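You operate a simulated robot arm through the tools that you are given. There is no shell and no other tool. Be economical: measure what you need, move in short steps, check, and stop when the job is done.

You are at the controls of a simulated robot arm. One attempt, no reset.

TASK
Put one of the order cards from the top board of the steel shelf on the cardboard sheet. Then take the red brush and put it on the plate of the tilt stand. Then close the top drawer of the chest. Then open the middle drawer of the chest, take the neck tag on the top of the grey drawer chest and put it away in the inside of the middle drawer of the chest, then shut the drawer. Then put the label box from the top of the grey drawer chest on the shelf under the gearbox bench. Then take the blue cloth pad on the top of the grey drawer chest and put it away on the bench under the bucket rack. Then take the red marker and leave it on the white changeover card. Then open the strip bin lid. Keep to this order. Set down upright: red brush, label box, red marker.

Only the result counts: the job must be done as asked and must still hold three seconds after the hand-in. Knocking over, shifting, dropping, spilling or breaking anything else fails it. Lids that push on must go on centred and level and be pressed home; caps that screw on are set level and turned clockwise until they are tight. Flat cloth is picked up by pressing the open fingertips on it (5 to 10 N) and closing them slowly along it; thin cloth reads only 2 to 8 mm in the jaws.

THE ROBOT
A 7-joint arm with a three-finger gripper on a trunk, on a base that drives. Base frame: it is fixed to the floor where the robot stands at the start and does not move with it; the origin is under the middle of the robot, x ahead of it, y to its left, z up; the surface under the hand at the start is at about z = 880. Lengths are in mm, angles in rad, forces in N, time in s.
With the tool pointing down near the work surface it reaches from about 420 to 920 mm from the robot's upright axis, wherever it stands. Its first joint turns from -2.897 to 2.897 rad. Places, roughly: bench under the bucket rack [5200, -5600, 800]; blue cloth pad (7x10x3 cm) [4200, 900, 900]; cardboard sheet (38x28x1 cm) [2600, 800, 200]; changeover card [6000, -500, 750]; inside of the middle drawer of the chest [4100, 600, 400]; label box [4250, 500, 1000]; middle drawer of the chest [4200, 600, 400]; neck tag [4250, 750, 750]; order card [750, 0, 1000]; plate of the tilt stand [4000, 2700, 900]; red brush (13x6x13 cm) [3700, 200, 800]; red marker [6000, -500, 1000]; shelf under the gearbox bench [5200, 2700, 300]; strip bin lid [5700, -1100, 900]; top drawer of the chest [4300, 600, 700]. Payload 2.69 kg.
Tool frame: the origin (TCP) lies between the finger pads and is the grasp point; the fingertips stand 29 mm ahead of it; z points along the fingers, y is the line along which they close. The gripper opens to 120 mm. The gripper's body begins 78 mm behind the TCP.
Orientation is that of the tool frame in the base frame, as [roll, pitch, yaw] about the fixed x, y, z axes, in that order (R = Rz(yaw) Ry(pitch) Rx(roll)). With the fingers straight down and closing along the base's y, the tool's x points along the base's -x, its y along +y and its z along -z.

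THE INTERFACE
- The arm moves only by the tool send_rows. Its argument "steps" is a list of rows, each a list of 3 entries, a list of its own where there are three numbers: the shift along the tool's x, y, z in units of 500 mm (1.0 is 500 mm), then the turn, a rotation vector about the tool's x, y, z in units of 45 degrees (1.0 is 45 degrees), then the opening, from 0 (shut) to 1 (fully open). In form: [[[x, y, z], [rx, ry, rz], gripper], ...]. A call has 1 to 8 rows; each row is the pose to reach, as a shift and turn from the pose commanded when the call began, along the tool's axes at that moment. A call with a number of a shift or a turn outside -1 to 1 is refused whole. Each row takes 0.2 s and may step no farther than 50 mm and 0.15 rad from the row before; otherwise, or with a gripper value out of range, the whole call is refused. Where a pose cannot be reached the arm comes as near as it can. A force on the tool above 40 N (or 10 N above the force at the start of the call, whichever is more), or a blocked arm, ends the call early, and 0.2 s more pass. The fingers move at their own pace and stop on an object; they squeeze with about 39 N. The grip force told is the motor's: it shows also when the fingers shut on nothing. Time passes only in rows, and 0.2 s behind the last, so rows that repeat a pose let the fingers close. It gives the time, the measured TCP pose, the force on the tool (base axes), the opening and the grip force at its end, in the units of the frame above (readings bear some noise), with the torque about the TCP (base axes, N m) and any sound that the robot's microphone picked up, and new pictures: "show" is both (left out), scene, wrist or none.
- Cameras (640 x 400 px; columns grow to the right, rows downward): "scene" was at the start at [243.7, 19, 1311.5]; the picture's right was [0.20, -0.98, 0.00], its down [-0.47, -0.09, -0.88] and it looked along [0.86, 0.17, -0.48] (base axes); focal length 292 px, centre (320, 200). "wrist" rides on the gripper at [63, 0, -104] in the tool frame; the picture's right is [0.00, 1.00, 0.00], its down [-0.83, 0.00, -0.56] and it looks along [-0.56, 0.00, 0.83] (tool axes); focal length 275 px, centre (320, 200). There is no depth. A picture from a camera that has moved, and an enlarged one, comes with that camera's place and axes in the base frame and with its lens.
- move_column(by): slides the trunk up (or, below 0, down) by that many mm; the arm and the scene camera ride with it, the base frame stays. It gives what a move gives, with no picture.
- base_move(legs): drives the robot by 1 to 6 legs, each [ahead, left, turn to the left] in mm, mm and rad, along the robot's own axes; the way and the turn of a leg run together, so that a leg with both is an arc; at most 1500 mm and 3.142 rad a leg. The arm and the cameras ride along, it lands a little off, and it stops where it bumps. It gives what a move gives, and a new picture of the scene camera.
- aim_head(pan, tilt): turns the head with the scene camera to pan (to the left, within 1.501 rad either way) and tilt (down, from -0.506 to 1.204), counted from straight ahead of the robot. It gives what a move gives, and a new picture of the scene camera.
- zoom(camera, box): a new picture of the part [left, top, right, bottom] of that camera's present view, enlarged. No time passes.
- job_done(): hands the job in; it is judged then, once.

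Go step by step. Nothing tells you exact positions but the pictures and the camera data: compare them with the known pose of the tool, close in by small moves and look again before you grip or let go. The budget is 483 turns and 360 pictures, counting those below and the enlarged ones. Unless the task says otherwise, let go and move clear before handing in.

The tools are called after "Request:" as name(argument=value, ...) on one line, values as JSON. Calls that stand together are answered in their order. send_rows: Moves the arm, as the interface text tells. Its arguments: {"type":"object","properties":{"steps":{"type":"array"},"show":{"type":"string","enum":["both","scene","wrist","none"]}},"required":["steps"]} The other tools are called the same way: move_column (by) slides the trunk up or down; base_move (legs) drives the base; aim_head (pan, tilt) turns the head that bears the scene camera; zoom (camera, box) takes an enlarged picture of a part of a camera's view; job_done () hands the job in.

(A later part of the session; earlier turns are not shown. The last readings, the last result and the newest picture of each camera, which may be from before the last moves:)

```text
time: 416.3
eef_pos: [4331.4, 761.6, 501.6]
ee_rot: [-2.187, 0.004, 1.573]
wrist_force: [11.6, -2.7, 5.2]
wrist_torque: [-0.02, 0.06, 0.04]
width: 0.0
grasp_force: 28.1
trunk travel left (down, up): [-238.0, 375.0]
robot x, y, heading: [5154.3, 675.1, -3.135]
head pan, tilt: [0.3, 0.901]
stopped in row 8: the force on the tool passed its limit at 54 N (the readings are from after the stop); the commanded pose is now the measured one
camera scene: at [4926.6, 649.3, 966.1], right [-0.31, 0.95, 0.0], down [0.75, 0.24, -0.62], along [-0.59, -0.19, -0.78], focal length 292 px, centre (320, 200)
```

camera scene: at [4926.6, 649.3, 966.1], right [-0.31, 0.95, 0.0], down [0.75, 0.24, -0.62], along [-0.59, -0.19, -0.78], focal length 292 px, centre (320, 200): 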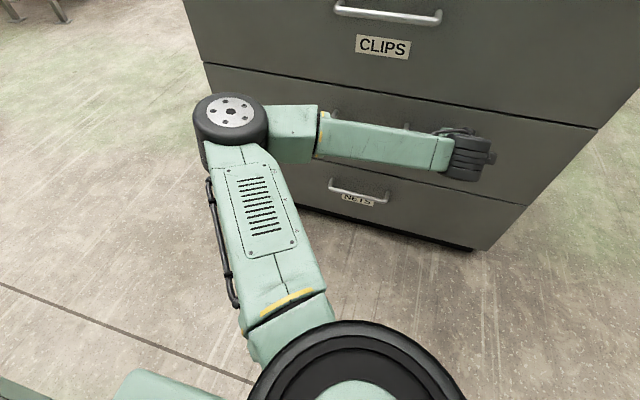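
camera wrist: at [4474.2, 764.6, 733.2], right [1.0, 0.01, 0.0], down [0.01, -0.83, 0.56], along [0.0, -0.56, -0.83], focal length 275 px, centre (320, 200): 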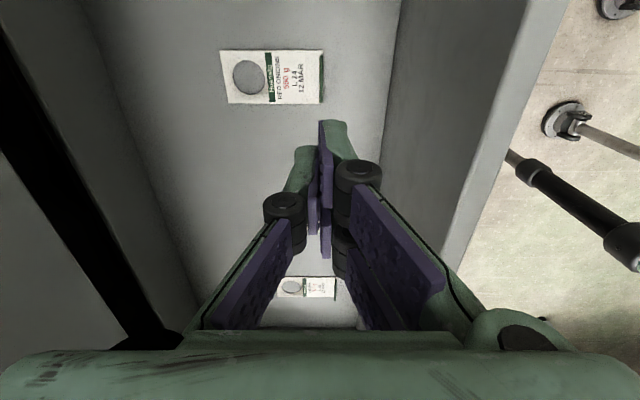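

Middle drawer is shut. Back off, raise, straighten the hand and turn it for the label box.

Request:
base_move(legs=[[-250, 0, 0]])

Request:
move_column(by=375)

Request:
send_rows(steps=[[[0, 0, 0], [-0.18, 0, 0], 0.3], [[0, 0, -0.05], [-0.36, 0, 0], 0.5], [[0, 0, -0.1], [-0.54, 0, 0], 0.7], [[0, 0, -0.15], [-0.72, 0, 0], 0.8], [[0, 0, -0.2], [-0.9, 0, 0], 0.8], [[0, 0, -0.25], [-1.0, 0, 0], 0.8]], show="none")

Request:
send_rows(steps=[[[0, 0, 0], [-0.12, 0, 0], 0.8], [[0, 0, 0], [-0.215, 0, 0], 0.8]], show="none")

Request:
aim_head(pan=0.0, tilt=0.5)

```text
time: 418.1
eef_pos: [4579.4, 764.2, 499.6]
ee_rot: [-2.188, 0.005, 1.574]
wrist_force: [0.5, -0.4, -1.2]
wrist_torque: [0.02, 0.02, 0.01]
width: 0.2
grasp_force: 28.4
trunk travel left (down, up): [-238.0, 375.0]
robot x, y, heading: [5402.1, 674.7, -3.125]
head pan, tilt: [0.3, 0.901]
camera scene: at [5174.3, 652.0, 965.8], right [-0.31, 0.95, 0.0], down [0.75, 0.24, -0.62], along [-0.59, -0.19, -0.78], focal length 292 px, centre (320, 200)
```

scene: 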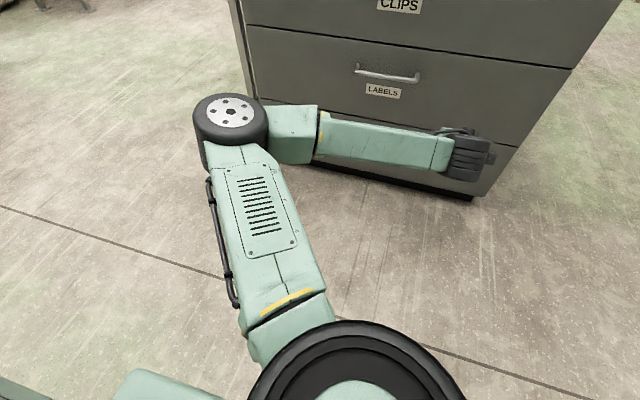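

```text
time: 421.7
eef_pos: [4578.5, 763.8, 874.0]
ee_rot: [-2.189, 0.004, 1.575]
wrist_force: [0.4, -0.4, 0.1]
wrist_torque: [0.0, -0.02, 0.01]
width: 0.0
grasp_force: 28.9
trunk travel left (down, up): [-613.0, 0.0]
robot x, y, heading: [5402.3, 679.0, -3.128]
head pan, tilt: [0.3, 0.901]
```

```text
time: 423.1
eef_pos: [4681.7, 763.9, 948.1]
ee_rot: [-2.977, 0.002, 1.574]
wrist_force: [0.0, 0.2, 0.4]
wrist_torque: [0.02, -0.02, -0.02]
width: 95.0
grasp_force: 0.1
trunk travel left (down, up): [-613.0, 0.0]
robot x, y, heading: [5402.8, 673.5, -3.13]
head pan, tilt: [0.3, 0.901]
```

```text
time: 423.7
eef_pos: [4680.9, 765.4, 945.7]
ee_rot: [3.137, 0.003, 1.575]
wrist_force: [-0.2, 0.4, -0.4]
wrist_torque: [-0.03, -0.04, -0.01]
width: 96.0
grasp_force: 0.1
trunk travel left (down, up): [-613.0, 0.0]
robot x, y, heading: [5402.1, 675.3, -3.124]
head pan, tilt: [0.3, 0.901]
```

```text
time: 424.6
eef_pos: [4680.4, 764.4, 946.7]
ee_rot: [3.14, 0.004, 1.574]
wrist_force: [0.3, 0.3, -0.4]
wrist_torque: [0.06, 0.0, 0.03]
width: 96.1
grasp_force: 0.0
trunk travel left (down, up): [-613.0, 0.0]
robot x, y, heading: [5404.7, 675.3, -3.129]
head pan, tilt: [0.0, 0.499]
camera scene: at [5155.3, 674.1, 1374.7], right [-0.01, 1.0, 0.0], down [0.48, 0.01, -0.88], along [-0.88, -0.01, -0.48], focal length 292 px, centre (320, 200)
```

scene: 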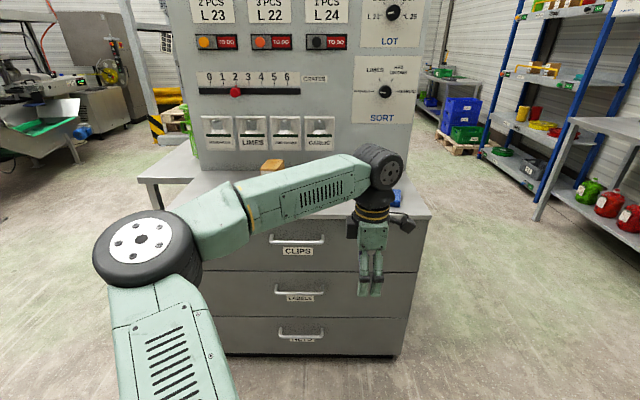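

Request:
send_rows(steps=[[[0, 0, -0.05], [0, 0, 0.18], 0.8], [[0, 0, -0.1], [0, 0, 0.36], 0.8], [[0, 0, -0.15], [0, 0, 0.54], 0.8], [[0, 0, -0.2], [0, 0, 0.72], 0.8], [[0, 0, -0.24], [0, 0, 0.9], 0.8], [[0, 0, -0.24], [0, 0, 1.0], 0.8]], show="none")

Request:
send_rows(steps=[[[0, 0, 0], [0, 0, 0.18], 0.8], [[0, 0, 0], [0, 0, 0.36], 0.8], [[0, 0, 0], [0, 0, 0.54], 0.8], [[0, 0, 0], [0, 0, 0.72], 0.8], [[0, 0, 0], [0, 0, 0.9], 0.8], [[0, 0, 0], [0, 0, 1.0], 0.8]], show="none")

Request:
send_rows(steps=[[[0, 0, 0], [0, 0, 0.14], 0.8], [[0, 0, 0], [0, 0, 0.24], 0.8]], show="none")

Request:
base_move(legs=[[500, 0, 0]])

```text
time: 426.0
eef_pos: [4681.7, 764.9, 1067.8]
ee_rot: [3.138, 0.0, 0.788]
wrist_force: [-0.2, -1.3, 0.1]
wrist_torque: [-0.03, 0.01, 0.04]
width: 96.1
grasp_force: 0.0
trunk travel left (down, up): [-613.0, 0.0]
robot x, y, heading: [5404.2, 676.2, -3.135]
head pan, tilt: [0.0, 0.499]
```

```text
time: 427.4
eef_pos: [4680.6, 764.7, 1065.7]
ee_rot: [3.138, -0.001, 0.001]
wrist_force: [0.5, -0.3, 0.1]
wrist_torque: [-0.02, -0.02, -0.01]
width: 96.2
grasp_force: 0.1
trunk travel left (down, up): [-613.0, 0.0]
robot x, y, heading: [5405.7, 678.3, -3.123]
head pan, tilt: [0.0, 0.499]
```

```text
time: 428.0
eef_pos: [4679.7, 763.6, 1067.9]
ee_rot: [3.138, -0.003, -0.186]
wrist_force: [0.7, 0.3, -0.2]
wrist_torque: [-0.02, 0.01, -0.03]
width: 96.1
grasp_force: 0.1
trunk travel left (down, up): [-613.0, 0.0]
robot x, y, heading: [5402.1, 676.0, -3.128]
head pan, tilt: [0.0, 0.499]
```

```text
time: 431.0
eef_pos: [4175.6, 756.2, 1066.5]
ee_rot: [3.139, -0.003, -0.184]
wrist_force: [0.5, 0.1, -0.7]
wrist_torque: [-0.03, -0.03, 0.05]
width: 95.8
grasp_force: 0.0
trunk travel left (down, up): [-613.0, 0.0]
robot x, y, heading: [4901.8, 670.1, -3.128]
head pan, tilt: [0.0, 0.499]
camera scene: at [4650.6, 667.2, 1374.6], right [-0.01, 1.0, 0.0], down [0.48, 0.01, -0.88], along [-0.88, -0.01, -0.48], focal length 292 px, centre (320, 200)
```

scene: 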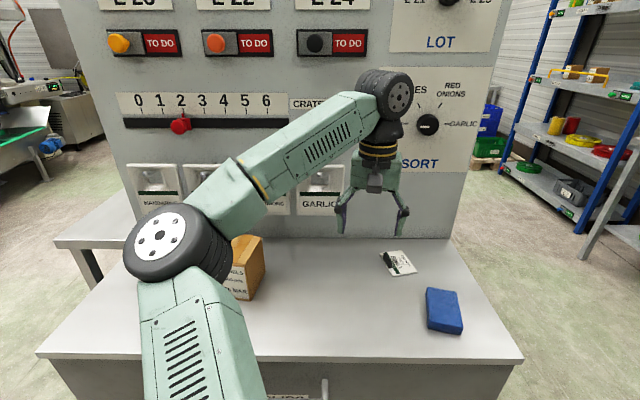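

Request:
send_rows(steps=[[[0.005, 0.09, 0], [0, 0, 0], 0.8], [[0.01, 0.18, 0], [0, 0, 0], 0.8], [[0.015, 0.27, 0], [0, 0, 0], 0.8], [[0.02, 0.36, 0], [0, 0, 0], 0.8], [[0.025, 0.45, 0], [0, 0, 0], 0.8], [[0.027, 0.536, 0], [0, 0, 0], 0.8]])

```text
time: 432.4
eef_pos: [4140.7, 489.9, 1067.1]
ee_rot: [3.137, -0.001, -0.184]
wrist_force: [0.2, -0.1, -0.1]
wrist_torque: [0.01, 0.05, 0.03]
width: 96.3
grasp_force: 0.0
trunk travel left (down, up): [-613.0, 0.0]
robot x, y, heading: [4898.9, 669.2, -3.134]
head pan, tilt: [0.0, 0.499]
camera scene: at [4651.0, 666.8, 1374.7], right [-0.01, 1.0, 0.0], down [0.48, 0.01, -0.88], along [-0.88, -0.01, -0.48], focal length 292 px, centre (320, 200)
camera wrist: at [4202.0, 479.7, 1170.4], right [-0.18, -0.98, 0.0], down [-0.82, 0.15, 0.55], along [-0.55, 0.1, -0.83], focal length 275 px, centre (320, 200)
```

scene: 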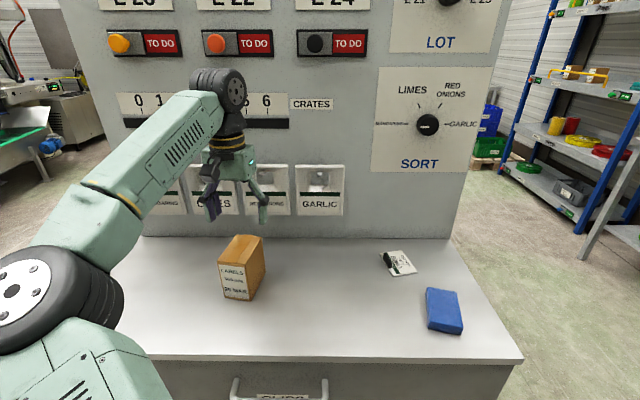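
wrist: 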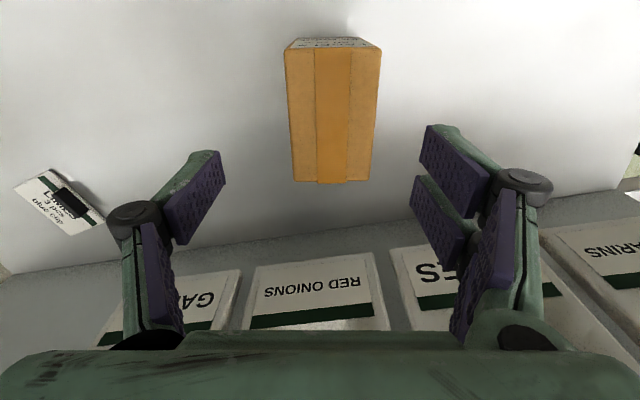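

Box centre ≈ (4135, 483), aligned with the hand. Descend and grip.

Request:
send_rows(steps=[[[-0.009, 0.016, 0.09], [0, 0, 0], 0.8], [[-0.009, 0.016, 0.18], [0, 0, 0], 0.8], [[-0.009, 0.016, 0.26], [0, 0, 0], 0.8], [[-0.009, 0.016, 0.284], [0, 0, 0], 0.7], [[-0.009, 0.016, 0.284], [0, 0, 0], 0.5], [[-0.009, 0.016, 0.284], [0, 0, 0], 0.4], [[-0.009, 0.016, 0.284], [0, 0, 0], 0.4]], show="wrist")

```text
time: 434.0
eef_pos: [4134.9, 482.8, 925.7]
ee_rot: [3.139, -0.002, -0.182]
wrist_force: [1.1, -1.3, -0.2]
wrist_torque: [-0.02, 0.1, 0.04]
width: 64.9
grasp_force: 30.1
trunk travel left (down, up): [-613.0, 0.0]
robot x, y, heading: [4902.6, 665.8, -3.128]
head pan, tilt: [0.0, 0.499]
camera wrist: at [4196.2, 472.5, 1028.5], right [-0.18, -0.98, 0.0], down [-0.82, 0.15, 0.55], along [-0.55, 0.1, -0.83], focal length 275 px, centre (320, 200)
```

wrist: 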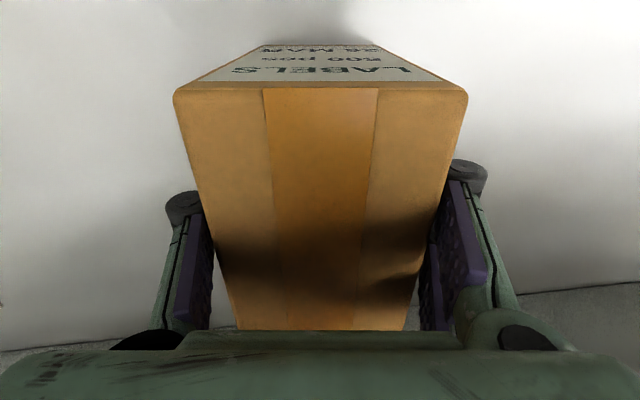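

Gripped (65 mm). Lift, back away, turn to +y and drive to the gearbox bench.

Request:
send_rows(steps=[[[0, 0, -0.05], [0, 0, 0], 0.3], [[0, 0, -0.12], [0, 0, 0], 0.3], [[0, 0, -0.2], [0, 0, 0], 0.3], [[0.05, -0.07, -0.22], [0, 0, 0], 0.3], [[0.1, -0.14, -0.22], [0, 0, 0], 0.3], [[0.15, -0.21, -0.22], [0, 0, 0], 0.3], [[0.2, -0.27, -0.22], [0, 0, 0], 0.3]], show="none")

Request:
base_move(legs=[[-400, 0, 0], [0, 0, -0.79], [0, 0, -0.79], [1000, 0, 0]])

Request:
aim_head(pan=-0.1, tilt=0.6)

```text
time: 435.6
eef_pos: [4257.6, 597.7, 1035.2]
ee_rot: [3.139, -0.001, -0.184]
wrist_force: [-0.4, 0.1, -2.7]
wrist_torque: [-0.03, -0.02, -0.01]
width: 64.5
grasp_force: 38.9
trunk travel left (down, up): [-613.0, 0.0]
robot x, y, heading: [4902.3, 671.4, -3.127]
head pan, tilt: [0.0, 0.499]
```

```text
time: 447.1
eef_pos: [5261.1, 2324.1, 1035.8]
ee_rot: [3.137, -0.003, -1.788]
wrist_force: [-0.6, -0.4, -3.2]
wrist_torque: [0.0, 0.04, 0.01]
width: 64.6
grasp_force: 39.5
trunk travel left (down, up): [-613.0, 0.0]
robot x, y, heading: [5311.1, 1680.1, 1.551]
head pan, tilt: [0.0, 0.499]
camera scene: at [5315.0, 1928.8, 1374.6], right [1.0, -0.02, 0.0], down [-0.01, -0.48, -0.88], along [0.02, 0.88, -0.48], focal length 292 px, centre (320, 200)
```

scene: 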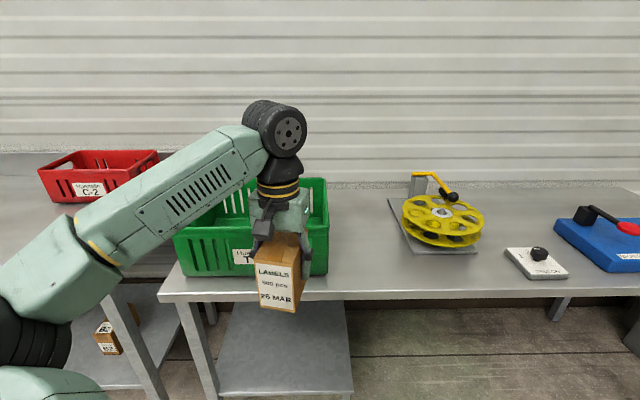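

```text
time: 447.8
eef_pos: [5260.3, 2324.4, 1034.1]
ee_rot: [3.138, -0.001, -1.786]
wrist_force: [0.3, -0.8, -3.5]
wrist_torque: [-0.03, -0.01, -0.01]
width: 64.6
grasp_force: 38.8
trunk travel left (down, up): [-613.0, 0.0]
robot x, y, heading: [5313.8, 1678.8, 1.553]
head pan, tilt: [-0.099, 0.6]
camera scene: at [5323.7, 1925.4, 1365.6], right [0.99, -0.12, 0.0], down [-0.07, -0.56, -0.83], along [0.1, 0.82, -0.56], focal length 292 px, centre (320, 200)
```

scene: 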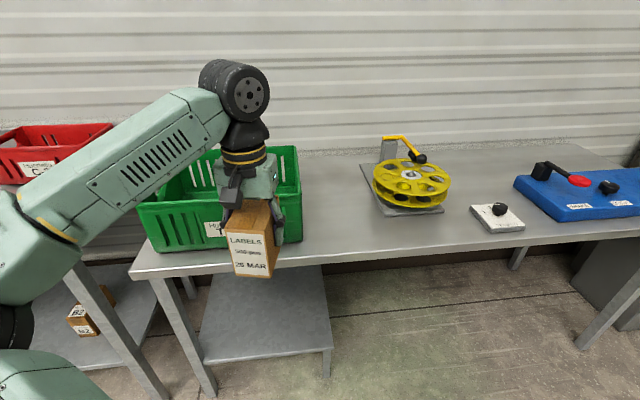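

The shelf under the bench spans x 4980–5440 with front edge y≈2505. I'll lower the trunk, then reach in under the bench top.

Request:
move_column(by=-400)

Request:
move_column(by=-120)

Request:
send_rows(steps=[[[0, 0, 0.06], [0, 0, 0], 0.3], [[0, 0, 0.12], [0, 0, 0], 0.3], [[0, 0, 0.18], [0, 0, 0], 0.3]])

```text
time: 451.6
eef_pos: [5260.9, 2324.3, 635.9]
ee_rot: [3.136, 0.0, -1.787]
wrist_force: [0.7, 0.6, -2.7]
wrist_torque: [0.01, -0.02, -0.01]
width: 64.7
grasp_force: 39.0
trunk travel left (down, up): [-213.0, 400.0]
robot x, y, heading: [5311.1, 1678.4, 1.552]
head pan, tilt: [-0.099, 0.6]
```

```text
time: 453.1
eef_pos: [5260.1, 2323.7, 514.8]
ee_rot: [3.138, -0.001, -1.788]
wrist_force: [0.6, -0.5, -3.1]
wrist_torque: [0.01, -0.02, -0.02]
width: 64.6
grasp_force: 39.1
trunk travel left (down, up): [-93.0, 520.0]
robot x, y, heading: [5314.0, 1682.7, 1.548]
head pan, tilt: [-0.099, 0.6]
```

```text
time: 453.9
eef_pos: [5259.0, 2323.7, 424.3]
ee_rot: [3.138, -0.002, -1.785]
wrist_force: [0.1, -0.5, -3.2]
wrist_torque: [0.02, 0.0, -0.04]
width: 64.4
grasp_force: 39.3
trunk travel left (down, up): [-93.0, 520.0]
robot x, y, heading: [5308.3, 1682.7, 1.553]
head pan, tilt: [-0.099, 0.6]
camera scene: at [5323.8, 1925.2, 845.7], right [0.99, -0.12, 0.0], down [-0.07, -0.56, -0.83], along [0.1, 0.82, -0.56], focal length 292 px, centre (320, 200)
camera wrist: at [5246.6, 2263.1, 526.9], right [-0.98, 0.21, 0.0], down [0.18, 0.81, 0.55], along [0.11, 0.54, -0.83], focal length 275 px, centre (320, 200)
```

scene: 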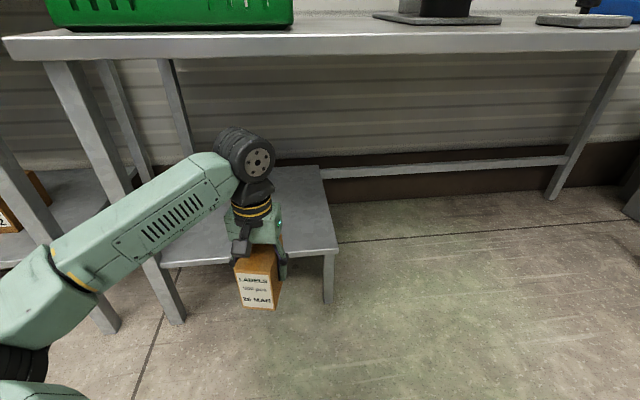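
wrist: 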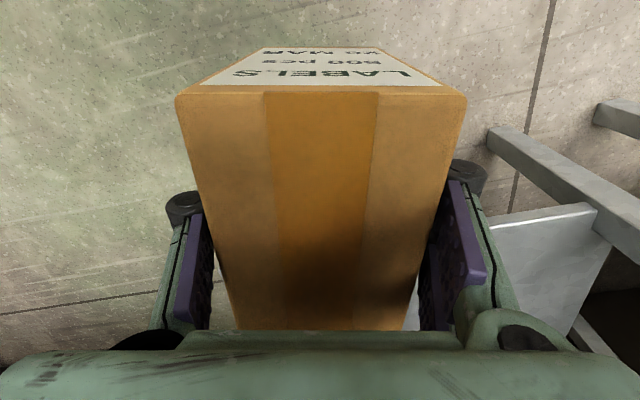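

Shift right so the forearm clears the bench leg, lower slightly, then drive in.

Request:
send_rows(steps=[[[0, 0, 0.04], [0, 0, 0], 0.3]], show="none")

Request:
base_move(legs=[[0, -75, 0.02], [150, 0, 0]])

```text
time: 454.3
eef_pos: [5260.9, 2323.5, 404.9]
ee_rot: [3.138, -0.002, -1.789]
wrist_force: [0.1, 0.0, -3.2]
wrist_torque: [-0.01, -0.02, -0.02]
width: 64.5
grasp_force: 38.9
trunk travel left (down, up): [-93.0, 520.0]
robot x, y, heading: [5312.2, 1684.7, 1.553]
head pan, tilt: [-0.099, 0.6]
```

```text
time: 456.6
eef_pos: [5322.7, 2472.6, 404.5]
ee_rot: [3.138, -0.001, -1.768]
wrist_force: [-0.2, 0.0, -3.8]
wrist_torque: [0.0, -0.01, -0.01]
width: 64.6
grasp_force: 38.9
trunk travel left (down, up): [-93.0, 520.0]
robot x, y, heading: [5390.1, 1830.2, 1.572]
head pan, tilt: [-0.099, 0.6]
camera scene: at [5393.9, 2074.2, 845.6], right [1.0, -0.1, 0.0], down [-0.06, -0.56, -0.82], along [0.08, 0.82, -0.57], focal length 292 px, centre (320, 200)
```

scene: 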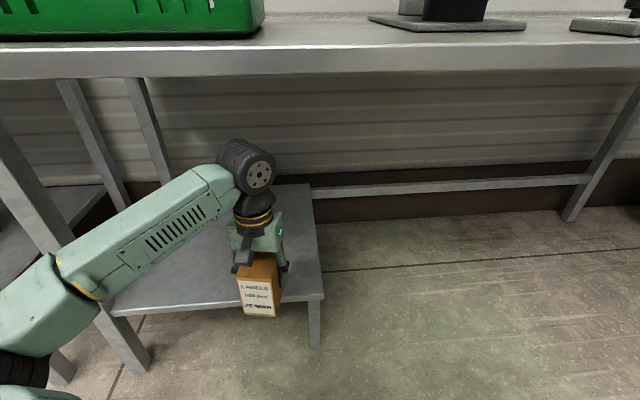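

Request:
send_rows(steps=[[[-0.08, 0.016, 0], [0, 0, 0], 0.3], [[-0.16, 0.032, 0], [0, 0, 0], 0.3], [[-0.245, 0.049, 0], [0, 0, 0], 0.3]])

```text
time: 457.4
eef_pos: [5323.8, 2597.5, 403.9]
ee_rot: [3.137, -0.002, -1.768]
wrist_force: [0.5, -0.2, -2.8]
wrist_torque: [-0.01, 0.0, -0.02]
width: 64.4
grasp_force: 39.1
trunk travel left (down, up): [-93.0, 520.0]
robot x, y, heading: [5385.1, 1831.1, 1.567]
head pan, tilt: [-0.099, 0.6]
camera scene: at [5393.9, 2074.2, 845.6], right [1.0, -0.1, 0.0], down [-0.06, -0.56, -0.82], along [0.08, 0.82, -0.57], focal length 292 px, centre (320, 200)
camera wrist: at [5310.8, 2536.3, 506.8], right [-0.98, 0.19, 0.0], down [0.16, 0.82, 0.55], along [0.1, 0.54, -0.83], focal length 275 px, centre (320, 200)
```

scene: 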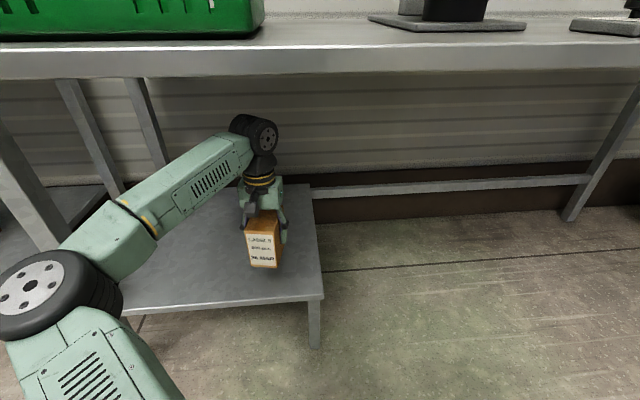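
wrist: 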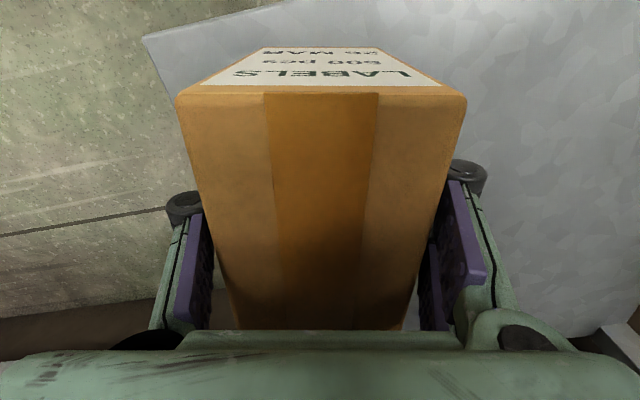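

Over the shelf with margin. Lower to contact.

Request:
send_rows(steps=[[[0, 0, 0.03], [0, 0, 0], 0.3], [[0, 0, 0.045], [0, 0, 0], 0.3], [[0, 0, 0.06], [0, 0, 0], 0.3], [[0, 0, 0.075], [0, 0, 0], 0.3], [[0, 0, 0.09], [0, 0, 0], 0.3], [[0, 0, 0.105], [0, 0, 0], 0.3], [[0, 0, 0.12], [0, 0, 0], 0.3]], show="none")

```text
time: 459.0
eef_pos: [5323.0, 2597.8, 343.5]
ee_rot: [3.138, -0.003, -1.768]
wrist_force: [0.2, 0.2, -2.3]
wrist_torque: [0.0, -0.01, -0.01]
width: 64.8
grasp_force: 39.5
trunk travel left (down, up): [-93.0, 520.0]
robot x, y, heading: [5386.1, 1830.0, 1.565]
head pan, tilt: [-0.099, 0.6]
```

Request:
send_rows(steps=[[[0, 0, 0.012], [0, 0, 0], 0.3], [[0, 0, 0.024], [0, 0, 0], 0.3], [[0, 0, 0.036], [0, 0, 0], 0.3], [[0, 0, 0.048], [0, 0, 0], 0.3], [[0, 0, 0.06], [0, 0, 0], 0.3]], show="scene")

```text
time: 460.3
eef_pos: [5324.0, 2598.2, 320.9]
ee_rot: [3.139, 0.007, -1.767]
wrist_force: [-1.7, -4.9, 22.2]
wrist_torque: [-0.88, -0.34, -0.11]
width: 64.6
grasp_force: 38.9
trunk travel left (down, up): [-93.0, 520.0]
robot x, y, heading: [5384.0, 1828.5, 1.572]
head pan, tilt: [-0.099, 0.6]
stopped in row 5: the force on the tool passed its limit at 41 N (the readings are from after the stop); the commanded pose is now the measured one
camera scene: at [5393.9, 2073.1, 845.9], right [1.0, -0.1, 0.0], down [-0.06, -0.56, -0.83], along [0.08, 0.82, -0.56], focal length 292 px, centre (320, 200)
```

scene: 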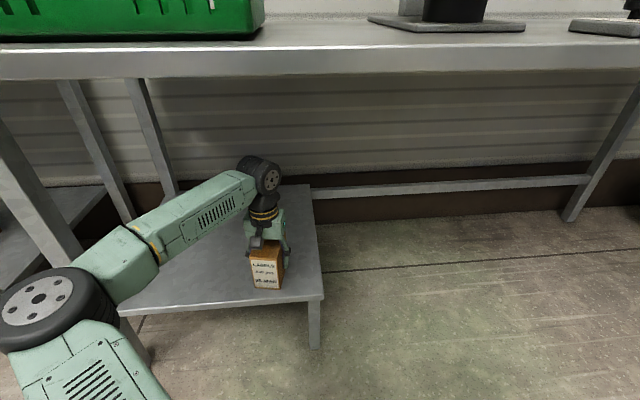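

Box on the shelf. Ease off, release, rise and withdraw.

Request:
send_rows(steps=[[[0, 0, -0.004], [0, 0, 0], 0.4], [[0, 0, -0.004], [0, 0, 0], 0.6], [[0, 0, -0.004], [0, 0, 0], 0.75], [[0, 0, -0.004], [0, 0, 0], 0.8], [[0, 0, -0.06], [0, 0, 0], 0.8], [[0, 0, -0.12], [0, 0, 0], 0.8], [[0, 0, -0.17], [0, 0, 0], 0.8]], show="wrist")

```text
time: 461.9
eef_pos: [5324.8, 2598.0, 401.5]
ee_rot: [3.141, 0.003, -1.767]
wrist_force: [0.3, -0.2, -0.1]
wrist_torque: [0.02, 0.02, 0.04]
width: 96.0
grasp_force: 0.1
trunk travel left (down, up): [-93.0, 520.0]
robot x, y, heading: [5389.3, 1828.2, 1.57]
head pan, tilt: [-0.099, 0.6]
camera wrist: at [5311.5, 2536.3, 505.3], right [-0.98, 0.19, 0.0], down [0.16, 0.81, 0.56], along [0.11, 0.55, -0.83], focal length 275 px, centre (320, 200)
```

wrist: 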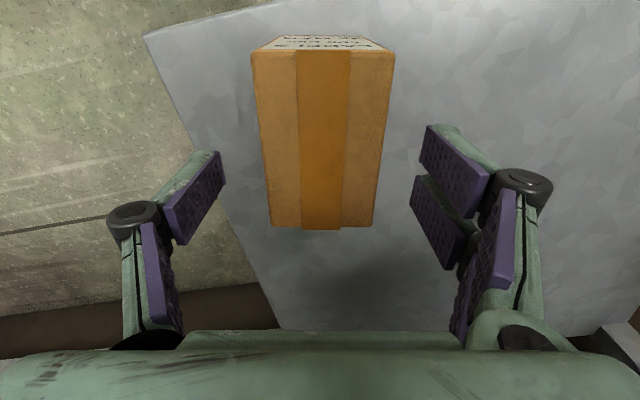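

Request:
send_rows(steps=[[[0, 0, -0.05], [0, 0, 0], 0.8], [[0.08, -0.016, -0.05], [0, 0, 0], 0.8], [[0.16, -0.032, -0.05], [0, 0, 0], 0.8], [[0.245, -0.049, -0.05], [0, 0, 0], 0.8]], show="none")

Request:
base_move(legs=[[-300, 0, 0]])

Request:
move_column(by=400)

Request:
move_column(by=119)

```text
time: 462.9
eef_pos: [5323.0, 2471.1, 427.1]
ee_rot: [3.141, 0.003, -1.77]
wrist_force: [-0.3, 0.2, 0.6]
wrist_torque: [0.02, 0.02, 0.02]
width: 96.1
grasp_force: 0.1
trunk travel left (down, up): [-93.0, 520.0]
robot x, y, heading: [5389.2, 1829.4, 1.576]
head pan, tilt: [-0.099, 0.6]
```

```text
time: 465.0
eef_pos: [5322.4, 2171.5, 427.4]
ee_rot: [3.141, 0.002, -1.768]
wrist_force: [0.5, -0.5, 0.2]
wrist_torque: [-0.05, -0.02, -0.04]
width: 96.3
grasp_force: 0.1
trunk travel left (down, up): [-93.0, 520.0]
robot x, y, heading: [5385.4, 1529.5, 1.572]
head pan, tilt: [-0.099, 0.6]
camera scene: at [5393.9, 1773.3, 845.6], right [1.0, -0.1, 0.0], down [-0.06, -0.56, -0.83], along [0.08, 0.82, -0.56], focal length 292 px, centre (320, 200)
```

scene: 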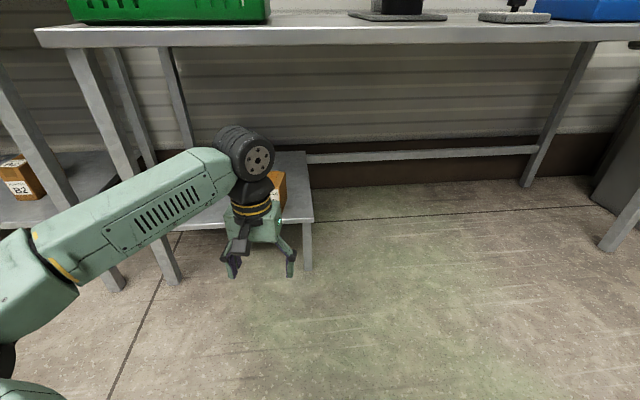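

```text
time: 468.8
eef_pos: [5323.2, 2170.9, 826.8]
ee_rot: [3.14, 0.004, -1.769]
wrist_force: [-0.1, -0.6, 0.3]
wrist_torque: [0.0, 0.02, 0.0]
width: 95.8
grasp_force: 0.0
trunk travel left (down, up): [-493.0, 120.0]
robot x, y, heading: [5387.3, 1525.3, 1.573]
head pan, tilt: [-0.099, 0.6]
```

```text
time: 470.3
eef_pos: [5322.2, 2171.8, 946.3]
ee_rot: [3.14, 0.004, -1.768]
wrist_force: [0.2, 0.6, 0.5]
wrist_torque: [0.03, -0.03, 0.02]
width: 95.9
grasp_force: 0.0
trunk travel left (down, up): [-612.0, 1.0]
robot x, y, heading: [5389.1, 1531.6, 1.57]
head pan, tilt: [-0.099, 0.6]
```

Now the blue pad on the chest. Turn to face −x and approach.

Request:
base_move(legs=[[0, 0, 0.79], [0, 0, 0.78], [0, 750, 0], [450, 0, 0]])

Request:
aim_head(pan=-0.1, tilt=0.55)

```text
time: 483.1
eef_pos: [4289.7, 710.4, 945.3]
ee_rot: [3.139, 0.003, -0.198]
wrist_force: [-0.2, 0.5, -0.5]
wrist_torque: [0.01, 0.03, 0.0]
width: 96.2
grasp_force: 0.1
trunk travel left (down, up): [-612.0, 1.0]
robot x, y, heading: [4931.7, 768.8, 3.141]
head pan, tilt: [-0.099, 0.6]
camera scene: at [4687.7, 783.1, 1364.5], right [0.1, 0.99, 0.0], down [0.56, -0.06, -0.82], along [-0.82, 0.08, -0.57], focal length 292 px, centre (320, 200)
```

scene: 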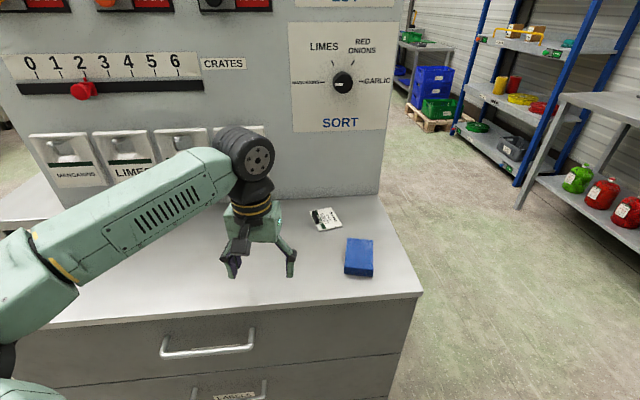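

```text
time: 483.8
eef_pos: [4290.3, 709.5, 945.2]
ee_rot: [3.14, 0.004, -0.199]
wrist_force: [-0.1, 0.7, 0.3]
wrist_torque: [0.02, 0.05, 0.01]
width: 96.0
grasp_force: 0.0
trunk travel left (down, up): [-612.0, 1.0]
robot x, y, heading: [4935.7, 774.5, 3.141]
head pan, tilt: [-0.099, 0.55]
camera scene: at [4686.7, 783.3, 1369.1], right [0.1, 0.99, 0.0], down [0.52, -0.05, -0.85], along [-0.85, 0.09, -0.52], focal length 292 px, centre (320, 200)
```

scene: 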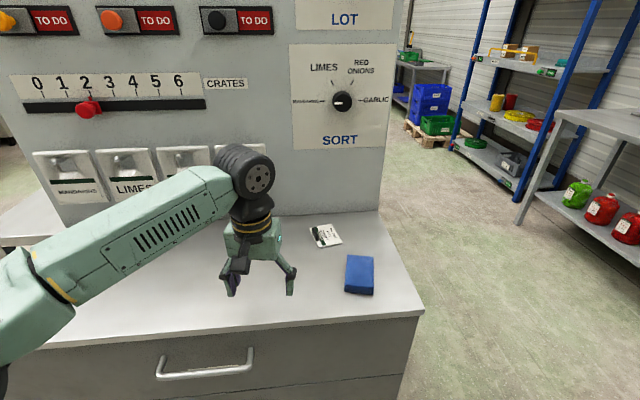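

Request:
send_rows(steps=[[[-0.04, -0.07, -0.04], [0, 0, 0], 0.85], [[-0.08, -0.15, -0.06], [0, 0, 0], 0.85], [[-0.13, -0.23, -0.06], [0, 0, 0], 0.85], [[-0.17, -0.31, -0.06], [0, 0, 0], 0.85], [[-0.21, -0.386, -0.06], [0, 0, 0], 0.85]], show="wrist")

```text
time: 485.0
eef_pos: [4225.1, 920.7, 976.1]
ee_rot: [3.138, 0.004, -0.198]
wrist_force: [-0.4, -0.7, 0.1]
wrist_torque: [0.02, -0.04, -0.04]
width: 101.8
grasp_force: 0.0
trunk travel left (down, up): [-612.0, 1.0]
robot x, y, heading: [4933.7, 772.3, 3.141]
head pan, tilt: [-0.099, 0.55]
camera wrist: at [4286.2, 910.0, 1078.7], right [-0.19, -0.98, 0.0], down [-0.81, 0.16, 0.56], along [-0.55, 0.1, -0.83], focal length 275 px, centre (320, 200)
```

wrist: 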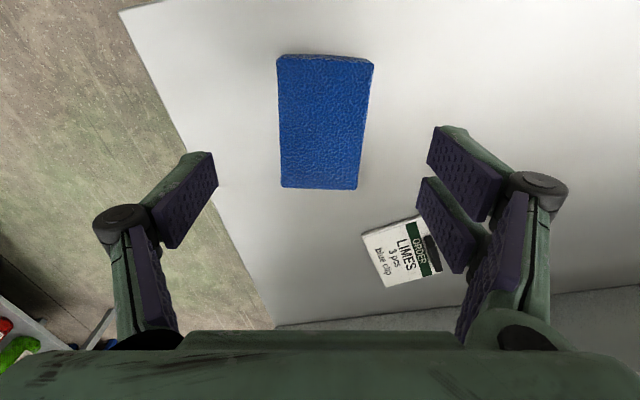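

Pad centre (4218, 920), aligned. Descend so the fingertips are just above the top and close across its width.

Request:
send_rows(steps=[[[-0.013, 0.002, 0.08], [0, 0, 0.02], 0.85], [[-0.013, 0.002, 0.14], [0, 0, 0.02], 0.85], [[-0.013, 0.002, 0.165], [0, 0, 0.02], 0.8], [[-0.013, 0.002, 0.165], [0, 0, 0.02], 0.6], [[-0.013, 0.002, 0.165], [0, 0, 0.02], 0.4], [[-0.013, 0.002, 0.165], [0, 0, 0.02], 0.3], [[-0.013, 0.002, 0.165], [0, 0, 0.02], 0.2]], show="wrist")

```text
time: 486.6
eef_pos: [4219.4, 919.6, 893.9]
ee_rot: [3.138, 0.005, -0.215]
wrist_force: [0.0, 0.9, 0.5]
wrist_torque: [0.04, -0.03, 0.0]
width: 64.5
grasp_force: 30.2
trunk travel left (down, up): [-612.0, 1.0]
robot x, y, heading: [4931.7, 769.9, 3.14]
head pan, tilt: [-0.099, 0.55]
camera wrist: at [4280.5, 908.0, 996.2], right [-0.21, -0.98, 0.0], down [-0.81, 0.17, 0.56], along [-0.55, 0.12, -0.83], focal length 275 px, centre (320, 200)
```

wrist: 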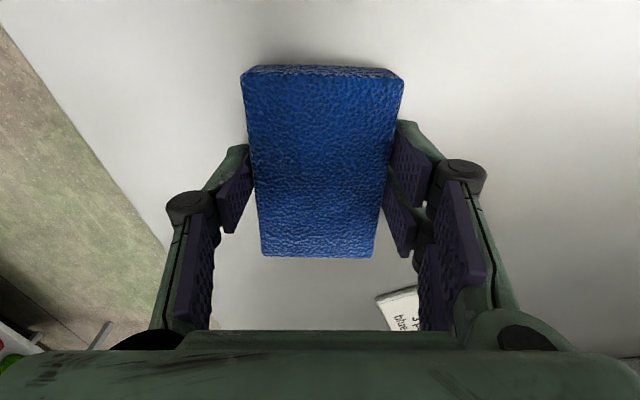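

Pad gripped. Lift, back off, turn to face −y and drive down the aisle.

Request:
send_rows(steps=[[[0, 0, -0.05], [0, 0, 0], 0.2], [[0, 0, -0.14], [0, 0, 0], 0.2], [[0, 0, -0.22], [0, 0, 0], 0.2], [[0.08, 0.03, -0.24], [0, 0, 0], 0.2], [[0.16, 0.08, -0.24], [0, 0, 0], 0.2], [[0.24, 0.13, -0.24], [0, 0, 0], 0.2], [[0.3, 0.19, -0.24], [0, 0, 0], 0.2], [[0.34, 0.26, -0.24], [0, 0, 0], 0.2]], show="none")

Request:
base_move(legs=[[-150, 0, 0], [0, 0, 0.79], [0, 0, 0.78]])

Request:
aim_head(pan=0.2, tilt=0.3)

```text
time: 488.4
eef_pos: [4358.4, 757.5, 1012.4]
ee_rot: [3.14, 0.006, -0.215]
wrist_force: [-0.3, 0.0, 0.4]
wrist_torque: [0.02, 0.0, -0.01]
width: 64.0
grasp_force: 39.1
trunk travel left (down, up): [-612.0, 1.0]
robot x, y, heading: [4933.2, 775.8, 3.139]
head pan, tilt: [-0.099, 0.55]
```

```text
time: 494.0
eef_pos: [5097.8, 197.0, 1012.9]
ee_rot: [3.139, 0.004, 1.359]
wrist_force: [-0.2, 0.3, -0.1]
wrist_torque: [0.0, 0.02, 0.02]
width: 63.9
grasp_force: 39.1
trunk travel left (down, up): [-612.0, 1.0]
robot x, y, heading: [5084.3, 770.8, -1.572]
head pan, tilt: [-0.099, 0.55]
camera scene: at [5072.7, 528.4, 1369.2], right [-1.0, 0.1, 0.0], down [0.05, 0.52, -0.85], along [-0.08, -0.85, -0.52], focal length 292 px, centre (320, 200)
```

scene: 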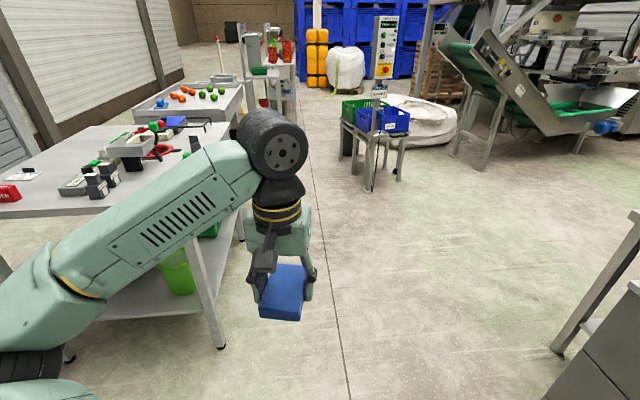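

```text
time: 494.8
eef_pos: [5100.4, 195.3, 1011.4]
ee_rot: [3.14, 0.003, 1.358]
wrist_force: [-0.4, -0.1, -0.9]
wrist_torque: [-0.01, 0.0, 0.01]
width: 64.0
grasp_force: 39.1
trunk travel left (down, up): [-612.0, 1.0]
robot x, y, heading: [5082.6, 774.3, -1.573]
head pan, tilt: [0.201, 0.3]
camera scene: at [5100.1, 526.2, 1392.1], right [-0.98, -0.2, 0.0], down [-0.06, 0.29, -0.96], along [0.19, -0.94, -0.3], focal length 292 px, centre (320, 200)
```

scene: 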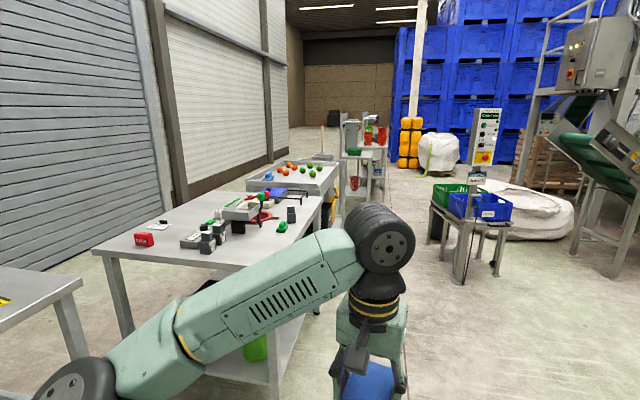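

Request:
base_move(legs=[[0, -110, 0], [1500, 0, 0], [1000, 0, 0]])

Request:
aim_head(pan=0.1, tilt=0.2)

```text
time: 508.1
eef_pos: [4991.0, -2307.9, 1014.3]
ee_rot: [3.14, 0.003, 1.357]
wrist_force: [0.3, 0.0, -0.1]
wrist_torque: [0.0, 0.03, -0.02]
width: 64.2
grasp_force: 39.5
trunk travel left (down, up): [-612.0, 1.0]
robot x, y, heading: [4975.0, -1729.8, -1.576]
head pan, tilt: [0.201, 0.3]
camera scene: at [4993.9, -1977.6, 1392.1], right [-0.98, -0.2, 0.0], down [-0.06, 0.29, -0.96], along [0.19, -0.94, -0.3], focal length 292 px, centre (320, 200)
```

scene: 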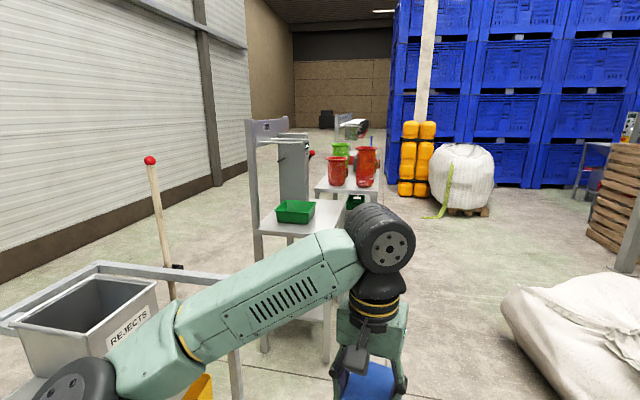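

```text
time: 508.8
eef_pos: [4991.9, -2306.5, 1011.6]
ee_rot: [3.141, 0.004, 1.355]
wrist_force: [1.4, -0.9, -0.5]
wrist_torque: [0.01, 0.0, 0.01]
width: 64.0
grasp_force: 39.6
trunk travel left (down, up): [-612.0, 1.0]
robot x, y, heading: [4980.2, -1729.9, -1.57]
head pan, tilt: [0.099, 0.201]
camera scene: at [4984.5, -1978.6, 1401.4], right [-1.0, -0.1, 0.0], down [-0.02, 0.2, -0.98], along [0.1, -0.98, -0.2], focal length 292 px, centre (320, 200)
```

scene: 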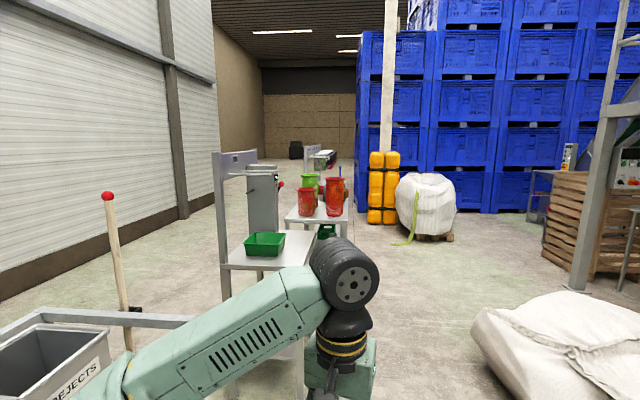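

Request:
zoom(camera="scene", box=[200, 130, 400, 270])

Request:
base_move(legs=[[0, -150, 0], [1500, 0, 0]])

```text
2.86 times, centred on (300, 200) of scene
camera zoom: at [4984.5, -1978.6, 1401.4], right [-1.0, -0.1, 0.0], down [-0.02, 0.2, -0.98], along [0.1, -0.98, -0.2], focal length 834 px, centre (377, 200)
```

zoom: 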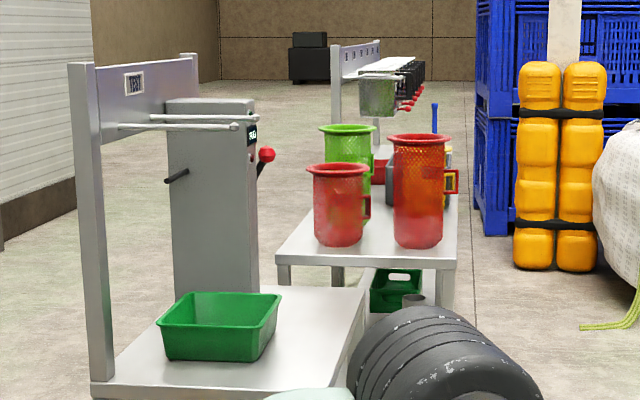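

```text
time: 514.9
eef_pos: [4837.3, -3261.2, 1011.0]
ee_rot: [3.14, 0.002, 1.352]
wrist_force: [1.2, -1.4, -0.6]
wrist_torque: [0.08, 0.05, 0.03]
width: 63.9
grasp_force: 39.0
trunk travel left (down, up): [-612.0, 1.0]
robot x, y, heading: [4823.7, -2684.7, -1.575]
head pan, tilt: [0.099, 0.201]
stopped in leg 2: the robot was blocked; the commanded pose is now the measured one
camera scene: at [4831.4, -2935.3, 1400.7], right [-1.0, -0.1, 0.0], down [-0.02, 0.2, -0.98], along [0.09, -0.97, -0.2], focal length 292 px, centre (320, 200)
```

scene: 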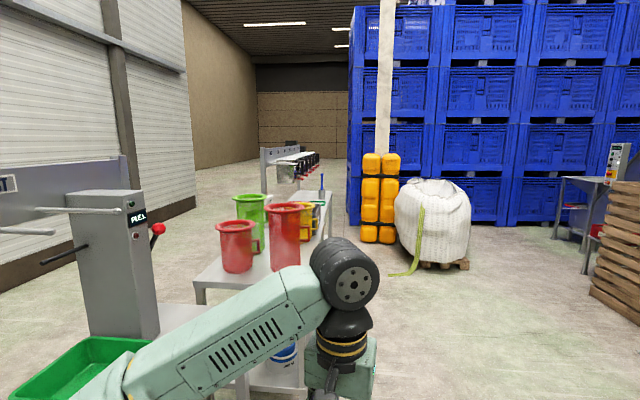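

Bumped something, probably the test bench on the left. Back off and shift right.

Request:
base_move(legs=[[-120, 0, 0]])

Request:
aim_head(pan=-0.5, tilt=0.6)

Request:
aim_head(pan=0.5, tilt=0.7)

```text
time: 516.0
eef_pos: [4845.6, -3242.1, 1012.0]
ee_rot: [3.139, 0.005, 1.361]
wrist_force: [-0.9, -0.1, -0.6]
wrist_torque: [-0.02, 0.0, -0.01]
width: 63.5
grasp_force: 39.5
trunk travel left (down, up): [-612.0, 1.0]
robot x, y, heading: [4827.9, -2667.9, -1.569]
head pan, tilt: [0.099, 0.201]
stopped in leg 1: the robot was blocked; the commanded pose is now the measured one
camera scene: at [4837.2, -2914.3, 1401.4], right [-0.99, -0.1, 0.0], down [-0.02, 0.2, -0.98], along [0.1, -0.97, -0.2], focal length 292 px, centre (320, 200)
```

scene: 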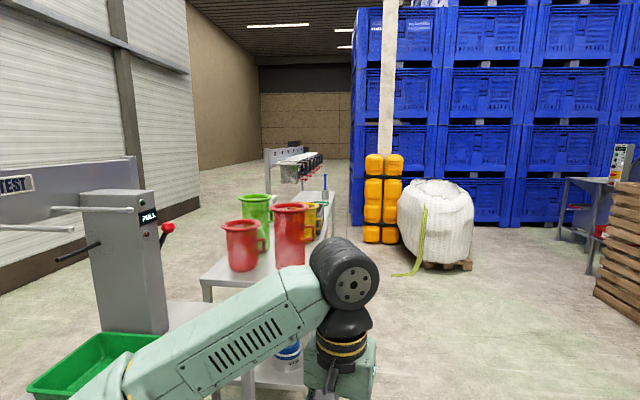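

```text
time: 517.0
eef_pos: [4846.3, -3242.0, 1013.1]
ee_rot: [3.14, 0.005, 1.361]
wrist_force: [0.2, 0.0, -0.5]
wrist_torque: [0.01, -0.02, -0.02]
width: 63.9
grasp_force: 38.9
trunk travel left (down, up): [-612.0, 1.0]
robot x, y, heading: [4832.2, -2662.3, -1.563]
head pan, tilt: [-0.499, 0.6]
camera scene: at [4785.7, -2899.6, 1364.7], right [-0.88, 0.47, 0.0], down [0.27, 0.5, -0.83], along [-0.39, -0.73, -0.56], focal length 292 px, centre (320, 200)
```

scene: 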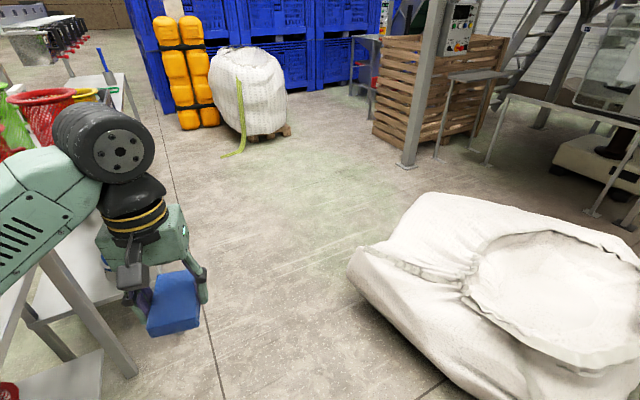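

```text
time: 518.2
eef_pos: [4847.4, -3243.4, 1013.7]
ee_rot: [3.141, 0.005, 1.36]
wrist_force: [-0.2, 0.9, -0.2]
wrist_torque: [-0.04, 0.04, 0.02]
width: 63.8
grasp_force: 38.8
trunk travel left (down, up): [-612.0, 1.0]
robot x, y, heading: [4829.9, -2668.1, -1.564]
head pan, tilt: [0.499, 0.7]
camera scene: at [4868.6, -2896.1, 1356.0], right [-0.88, -0.48, 0.0], down [-0.31, 0.56, -0.77], along [0.37, -0.67, -0.64], focal length 292 px, centre (320, 200)
```

scene: 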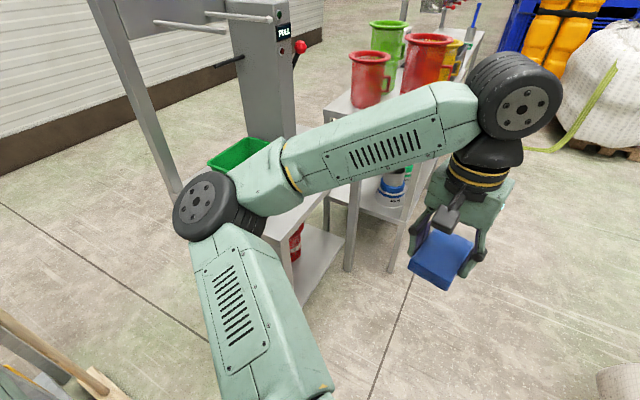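

Request:
aim_head(pan=1.2, tilt=0.8)

Request:
aim_head(pan=-1.2, tilt=0.8)

```text
time: 519.3
eef_pos: [4846.5, -3242.1, 1013.4]
ee_rot: [3.14, 0.004, 1.361]
wrist_force: [-0.2, -1.0, -0.9]
wrist_torque: [-0.01, -0.04, 0.01]
width: 63.8
grasp_force: 39.1
trunk travel left (down, up): [-612.0, 1.0]
robot x, y, heading: [4826.9, -2668.2, -1.565]
head pan, tilt: [1.201, 0.799]
camera scene: at [4902.9, -2850.5, 1347.8], right [-0.36, -0.93, 0.0], down [-0.67, 0.26, -0.7], along [0.65, -0.25, -0.72], focal length 292 px, centre (320, 200)
```

scene: 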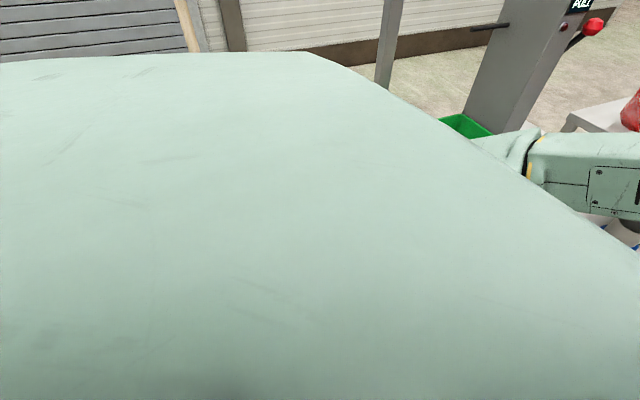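

```text
time: 521.5
eef_pos: [4846.1, -3242.3, 1012.7]
ee_rot: [3.141, 0.005, 1.36]
wrist_force: [-0.1, 0.6, 0.1]
wrist_torque: [-0.01, 0.01, -0.01]
width: 64.0
grasp_force: 39.8
trunk travel left (down, up): [-612.0, 1.0]
robot x, y, heading: [4826.0, -2668.5, -1.57]
head pan, tilt: [-1.201, 0.799]
camera scene: at [4752.5, -2851.3, 1347.8], right [-0.37, 0.93, 0.0], down [0.67, 0.26, -0.7], along [-0.65, -0.26, -0.72], focal length 292 px, centre (320, 200)
```

scene: 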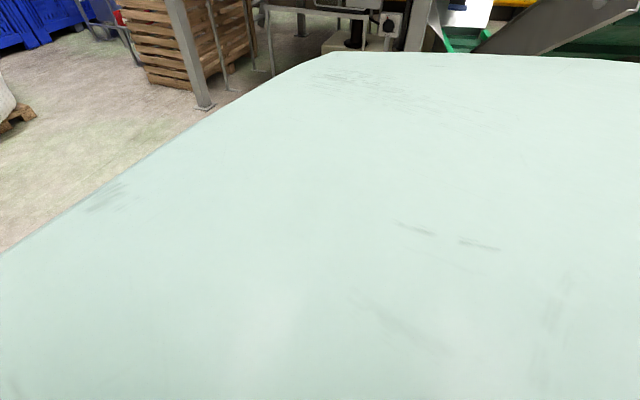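

The contact is probably on the robot's left side; I'll try strafing right.

Request:
base_move(legs=[[0, -120, 0]])

```text
time: 522.2
eef_pos: [4846.0, -3242.3, 1013.0]
ee_rot: [3.14, 0.005, 1.362]
wrist_force: [-0.3, 0.1, 0.5]
wrist_torque: [0.03, 0.01, -0.03]
width: 63.9
grasp_force: 38.9
trunk travel left (down, up): [-612.0, 1.0]
robot x, y, heading: [4830.4, -2668.2, -1.567]
head pan, tilt: [-1.201, 0.799]
stopped in leg 1: the robot was blocked; the commanded pose is now the measured one
camera scene: at [4752.1, -2851.5, 1347.8], right [-0.37, 0.93, 0.0], down [0.67, 0.26, -0.7], along [-0.65, -0.25, -0.72], focal length 292 px, centre (320, 200)
```

scene: 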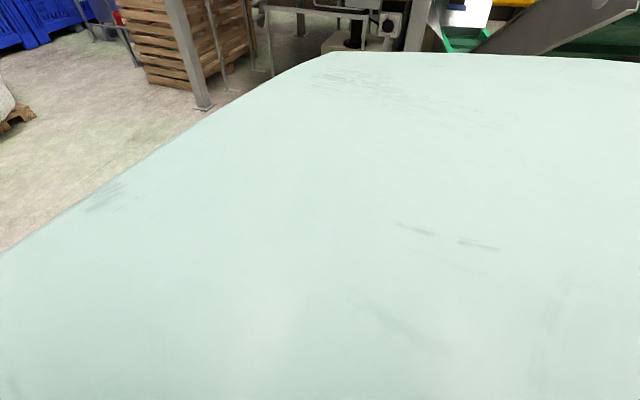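

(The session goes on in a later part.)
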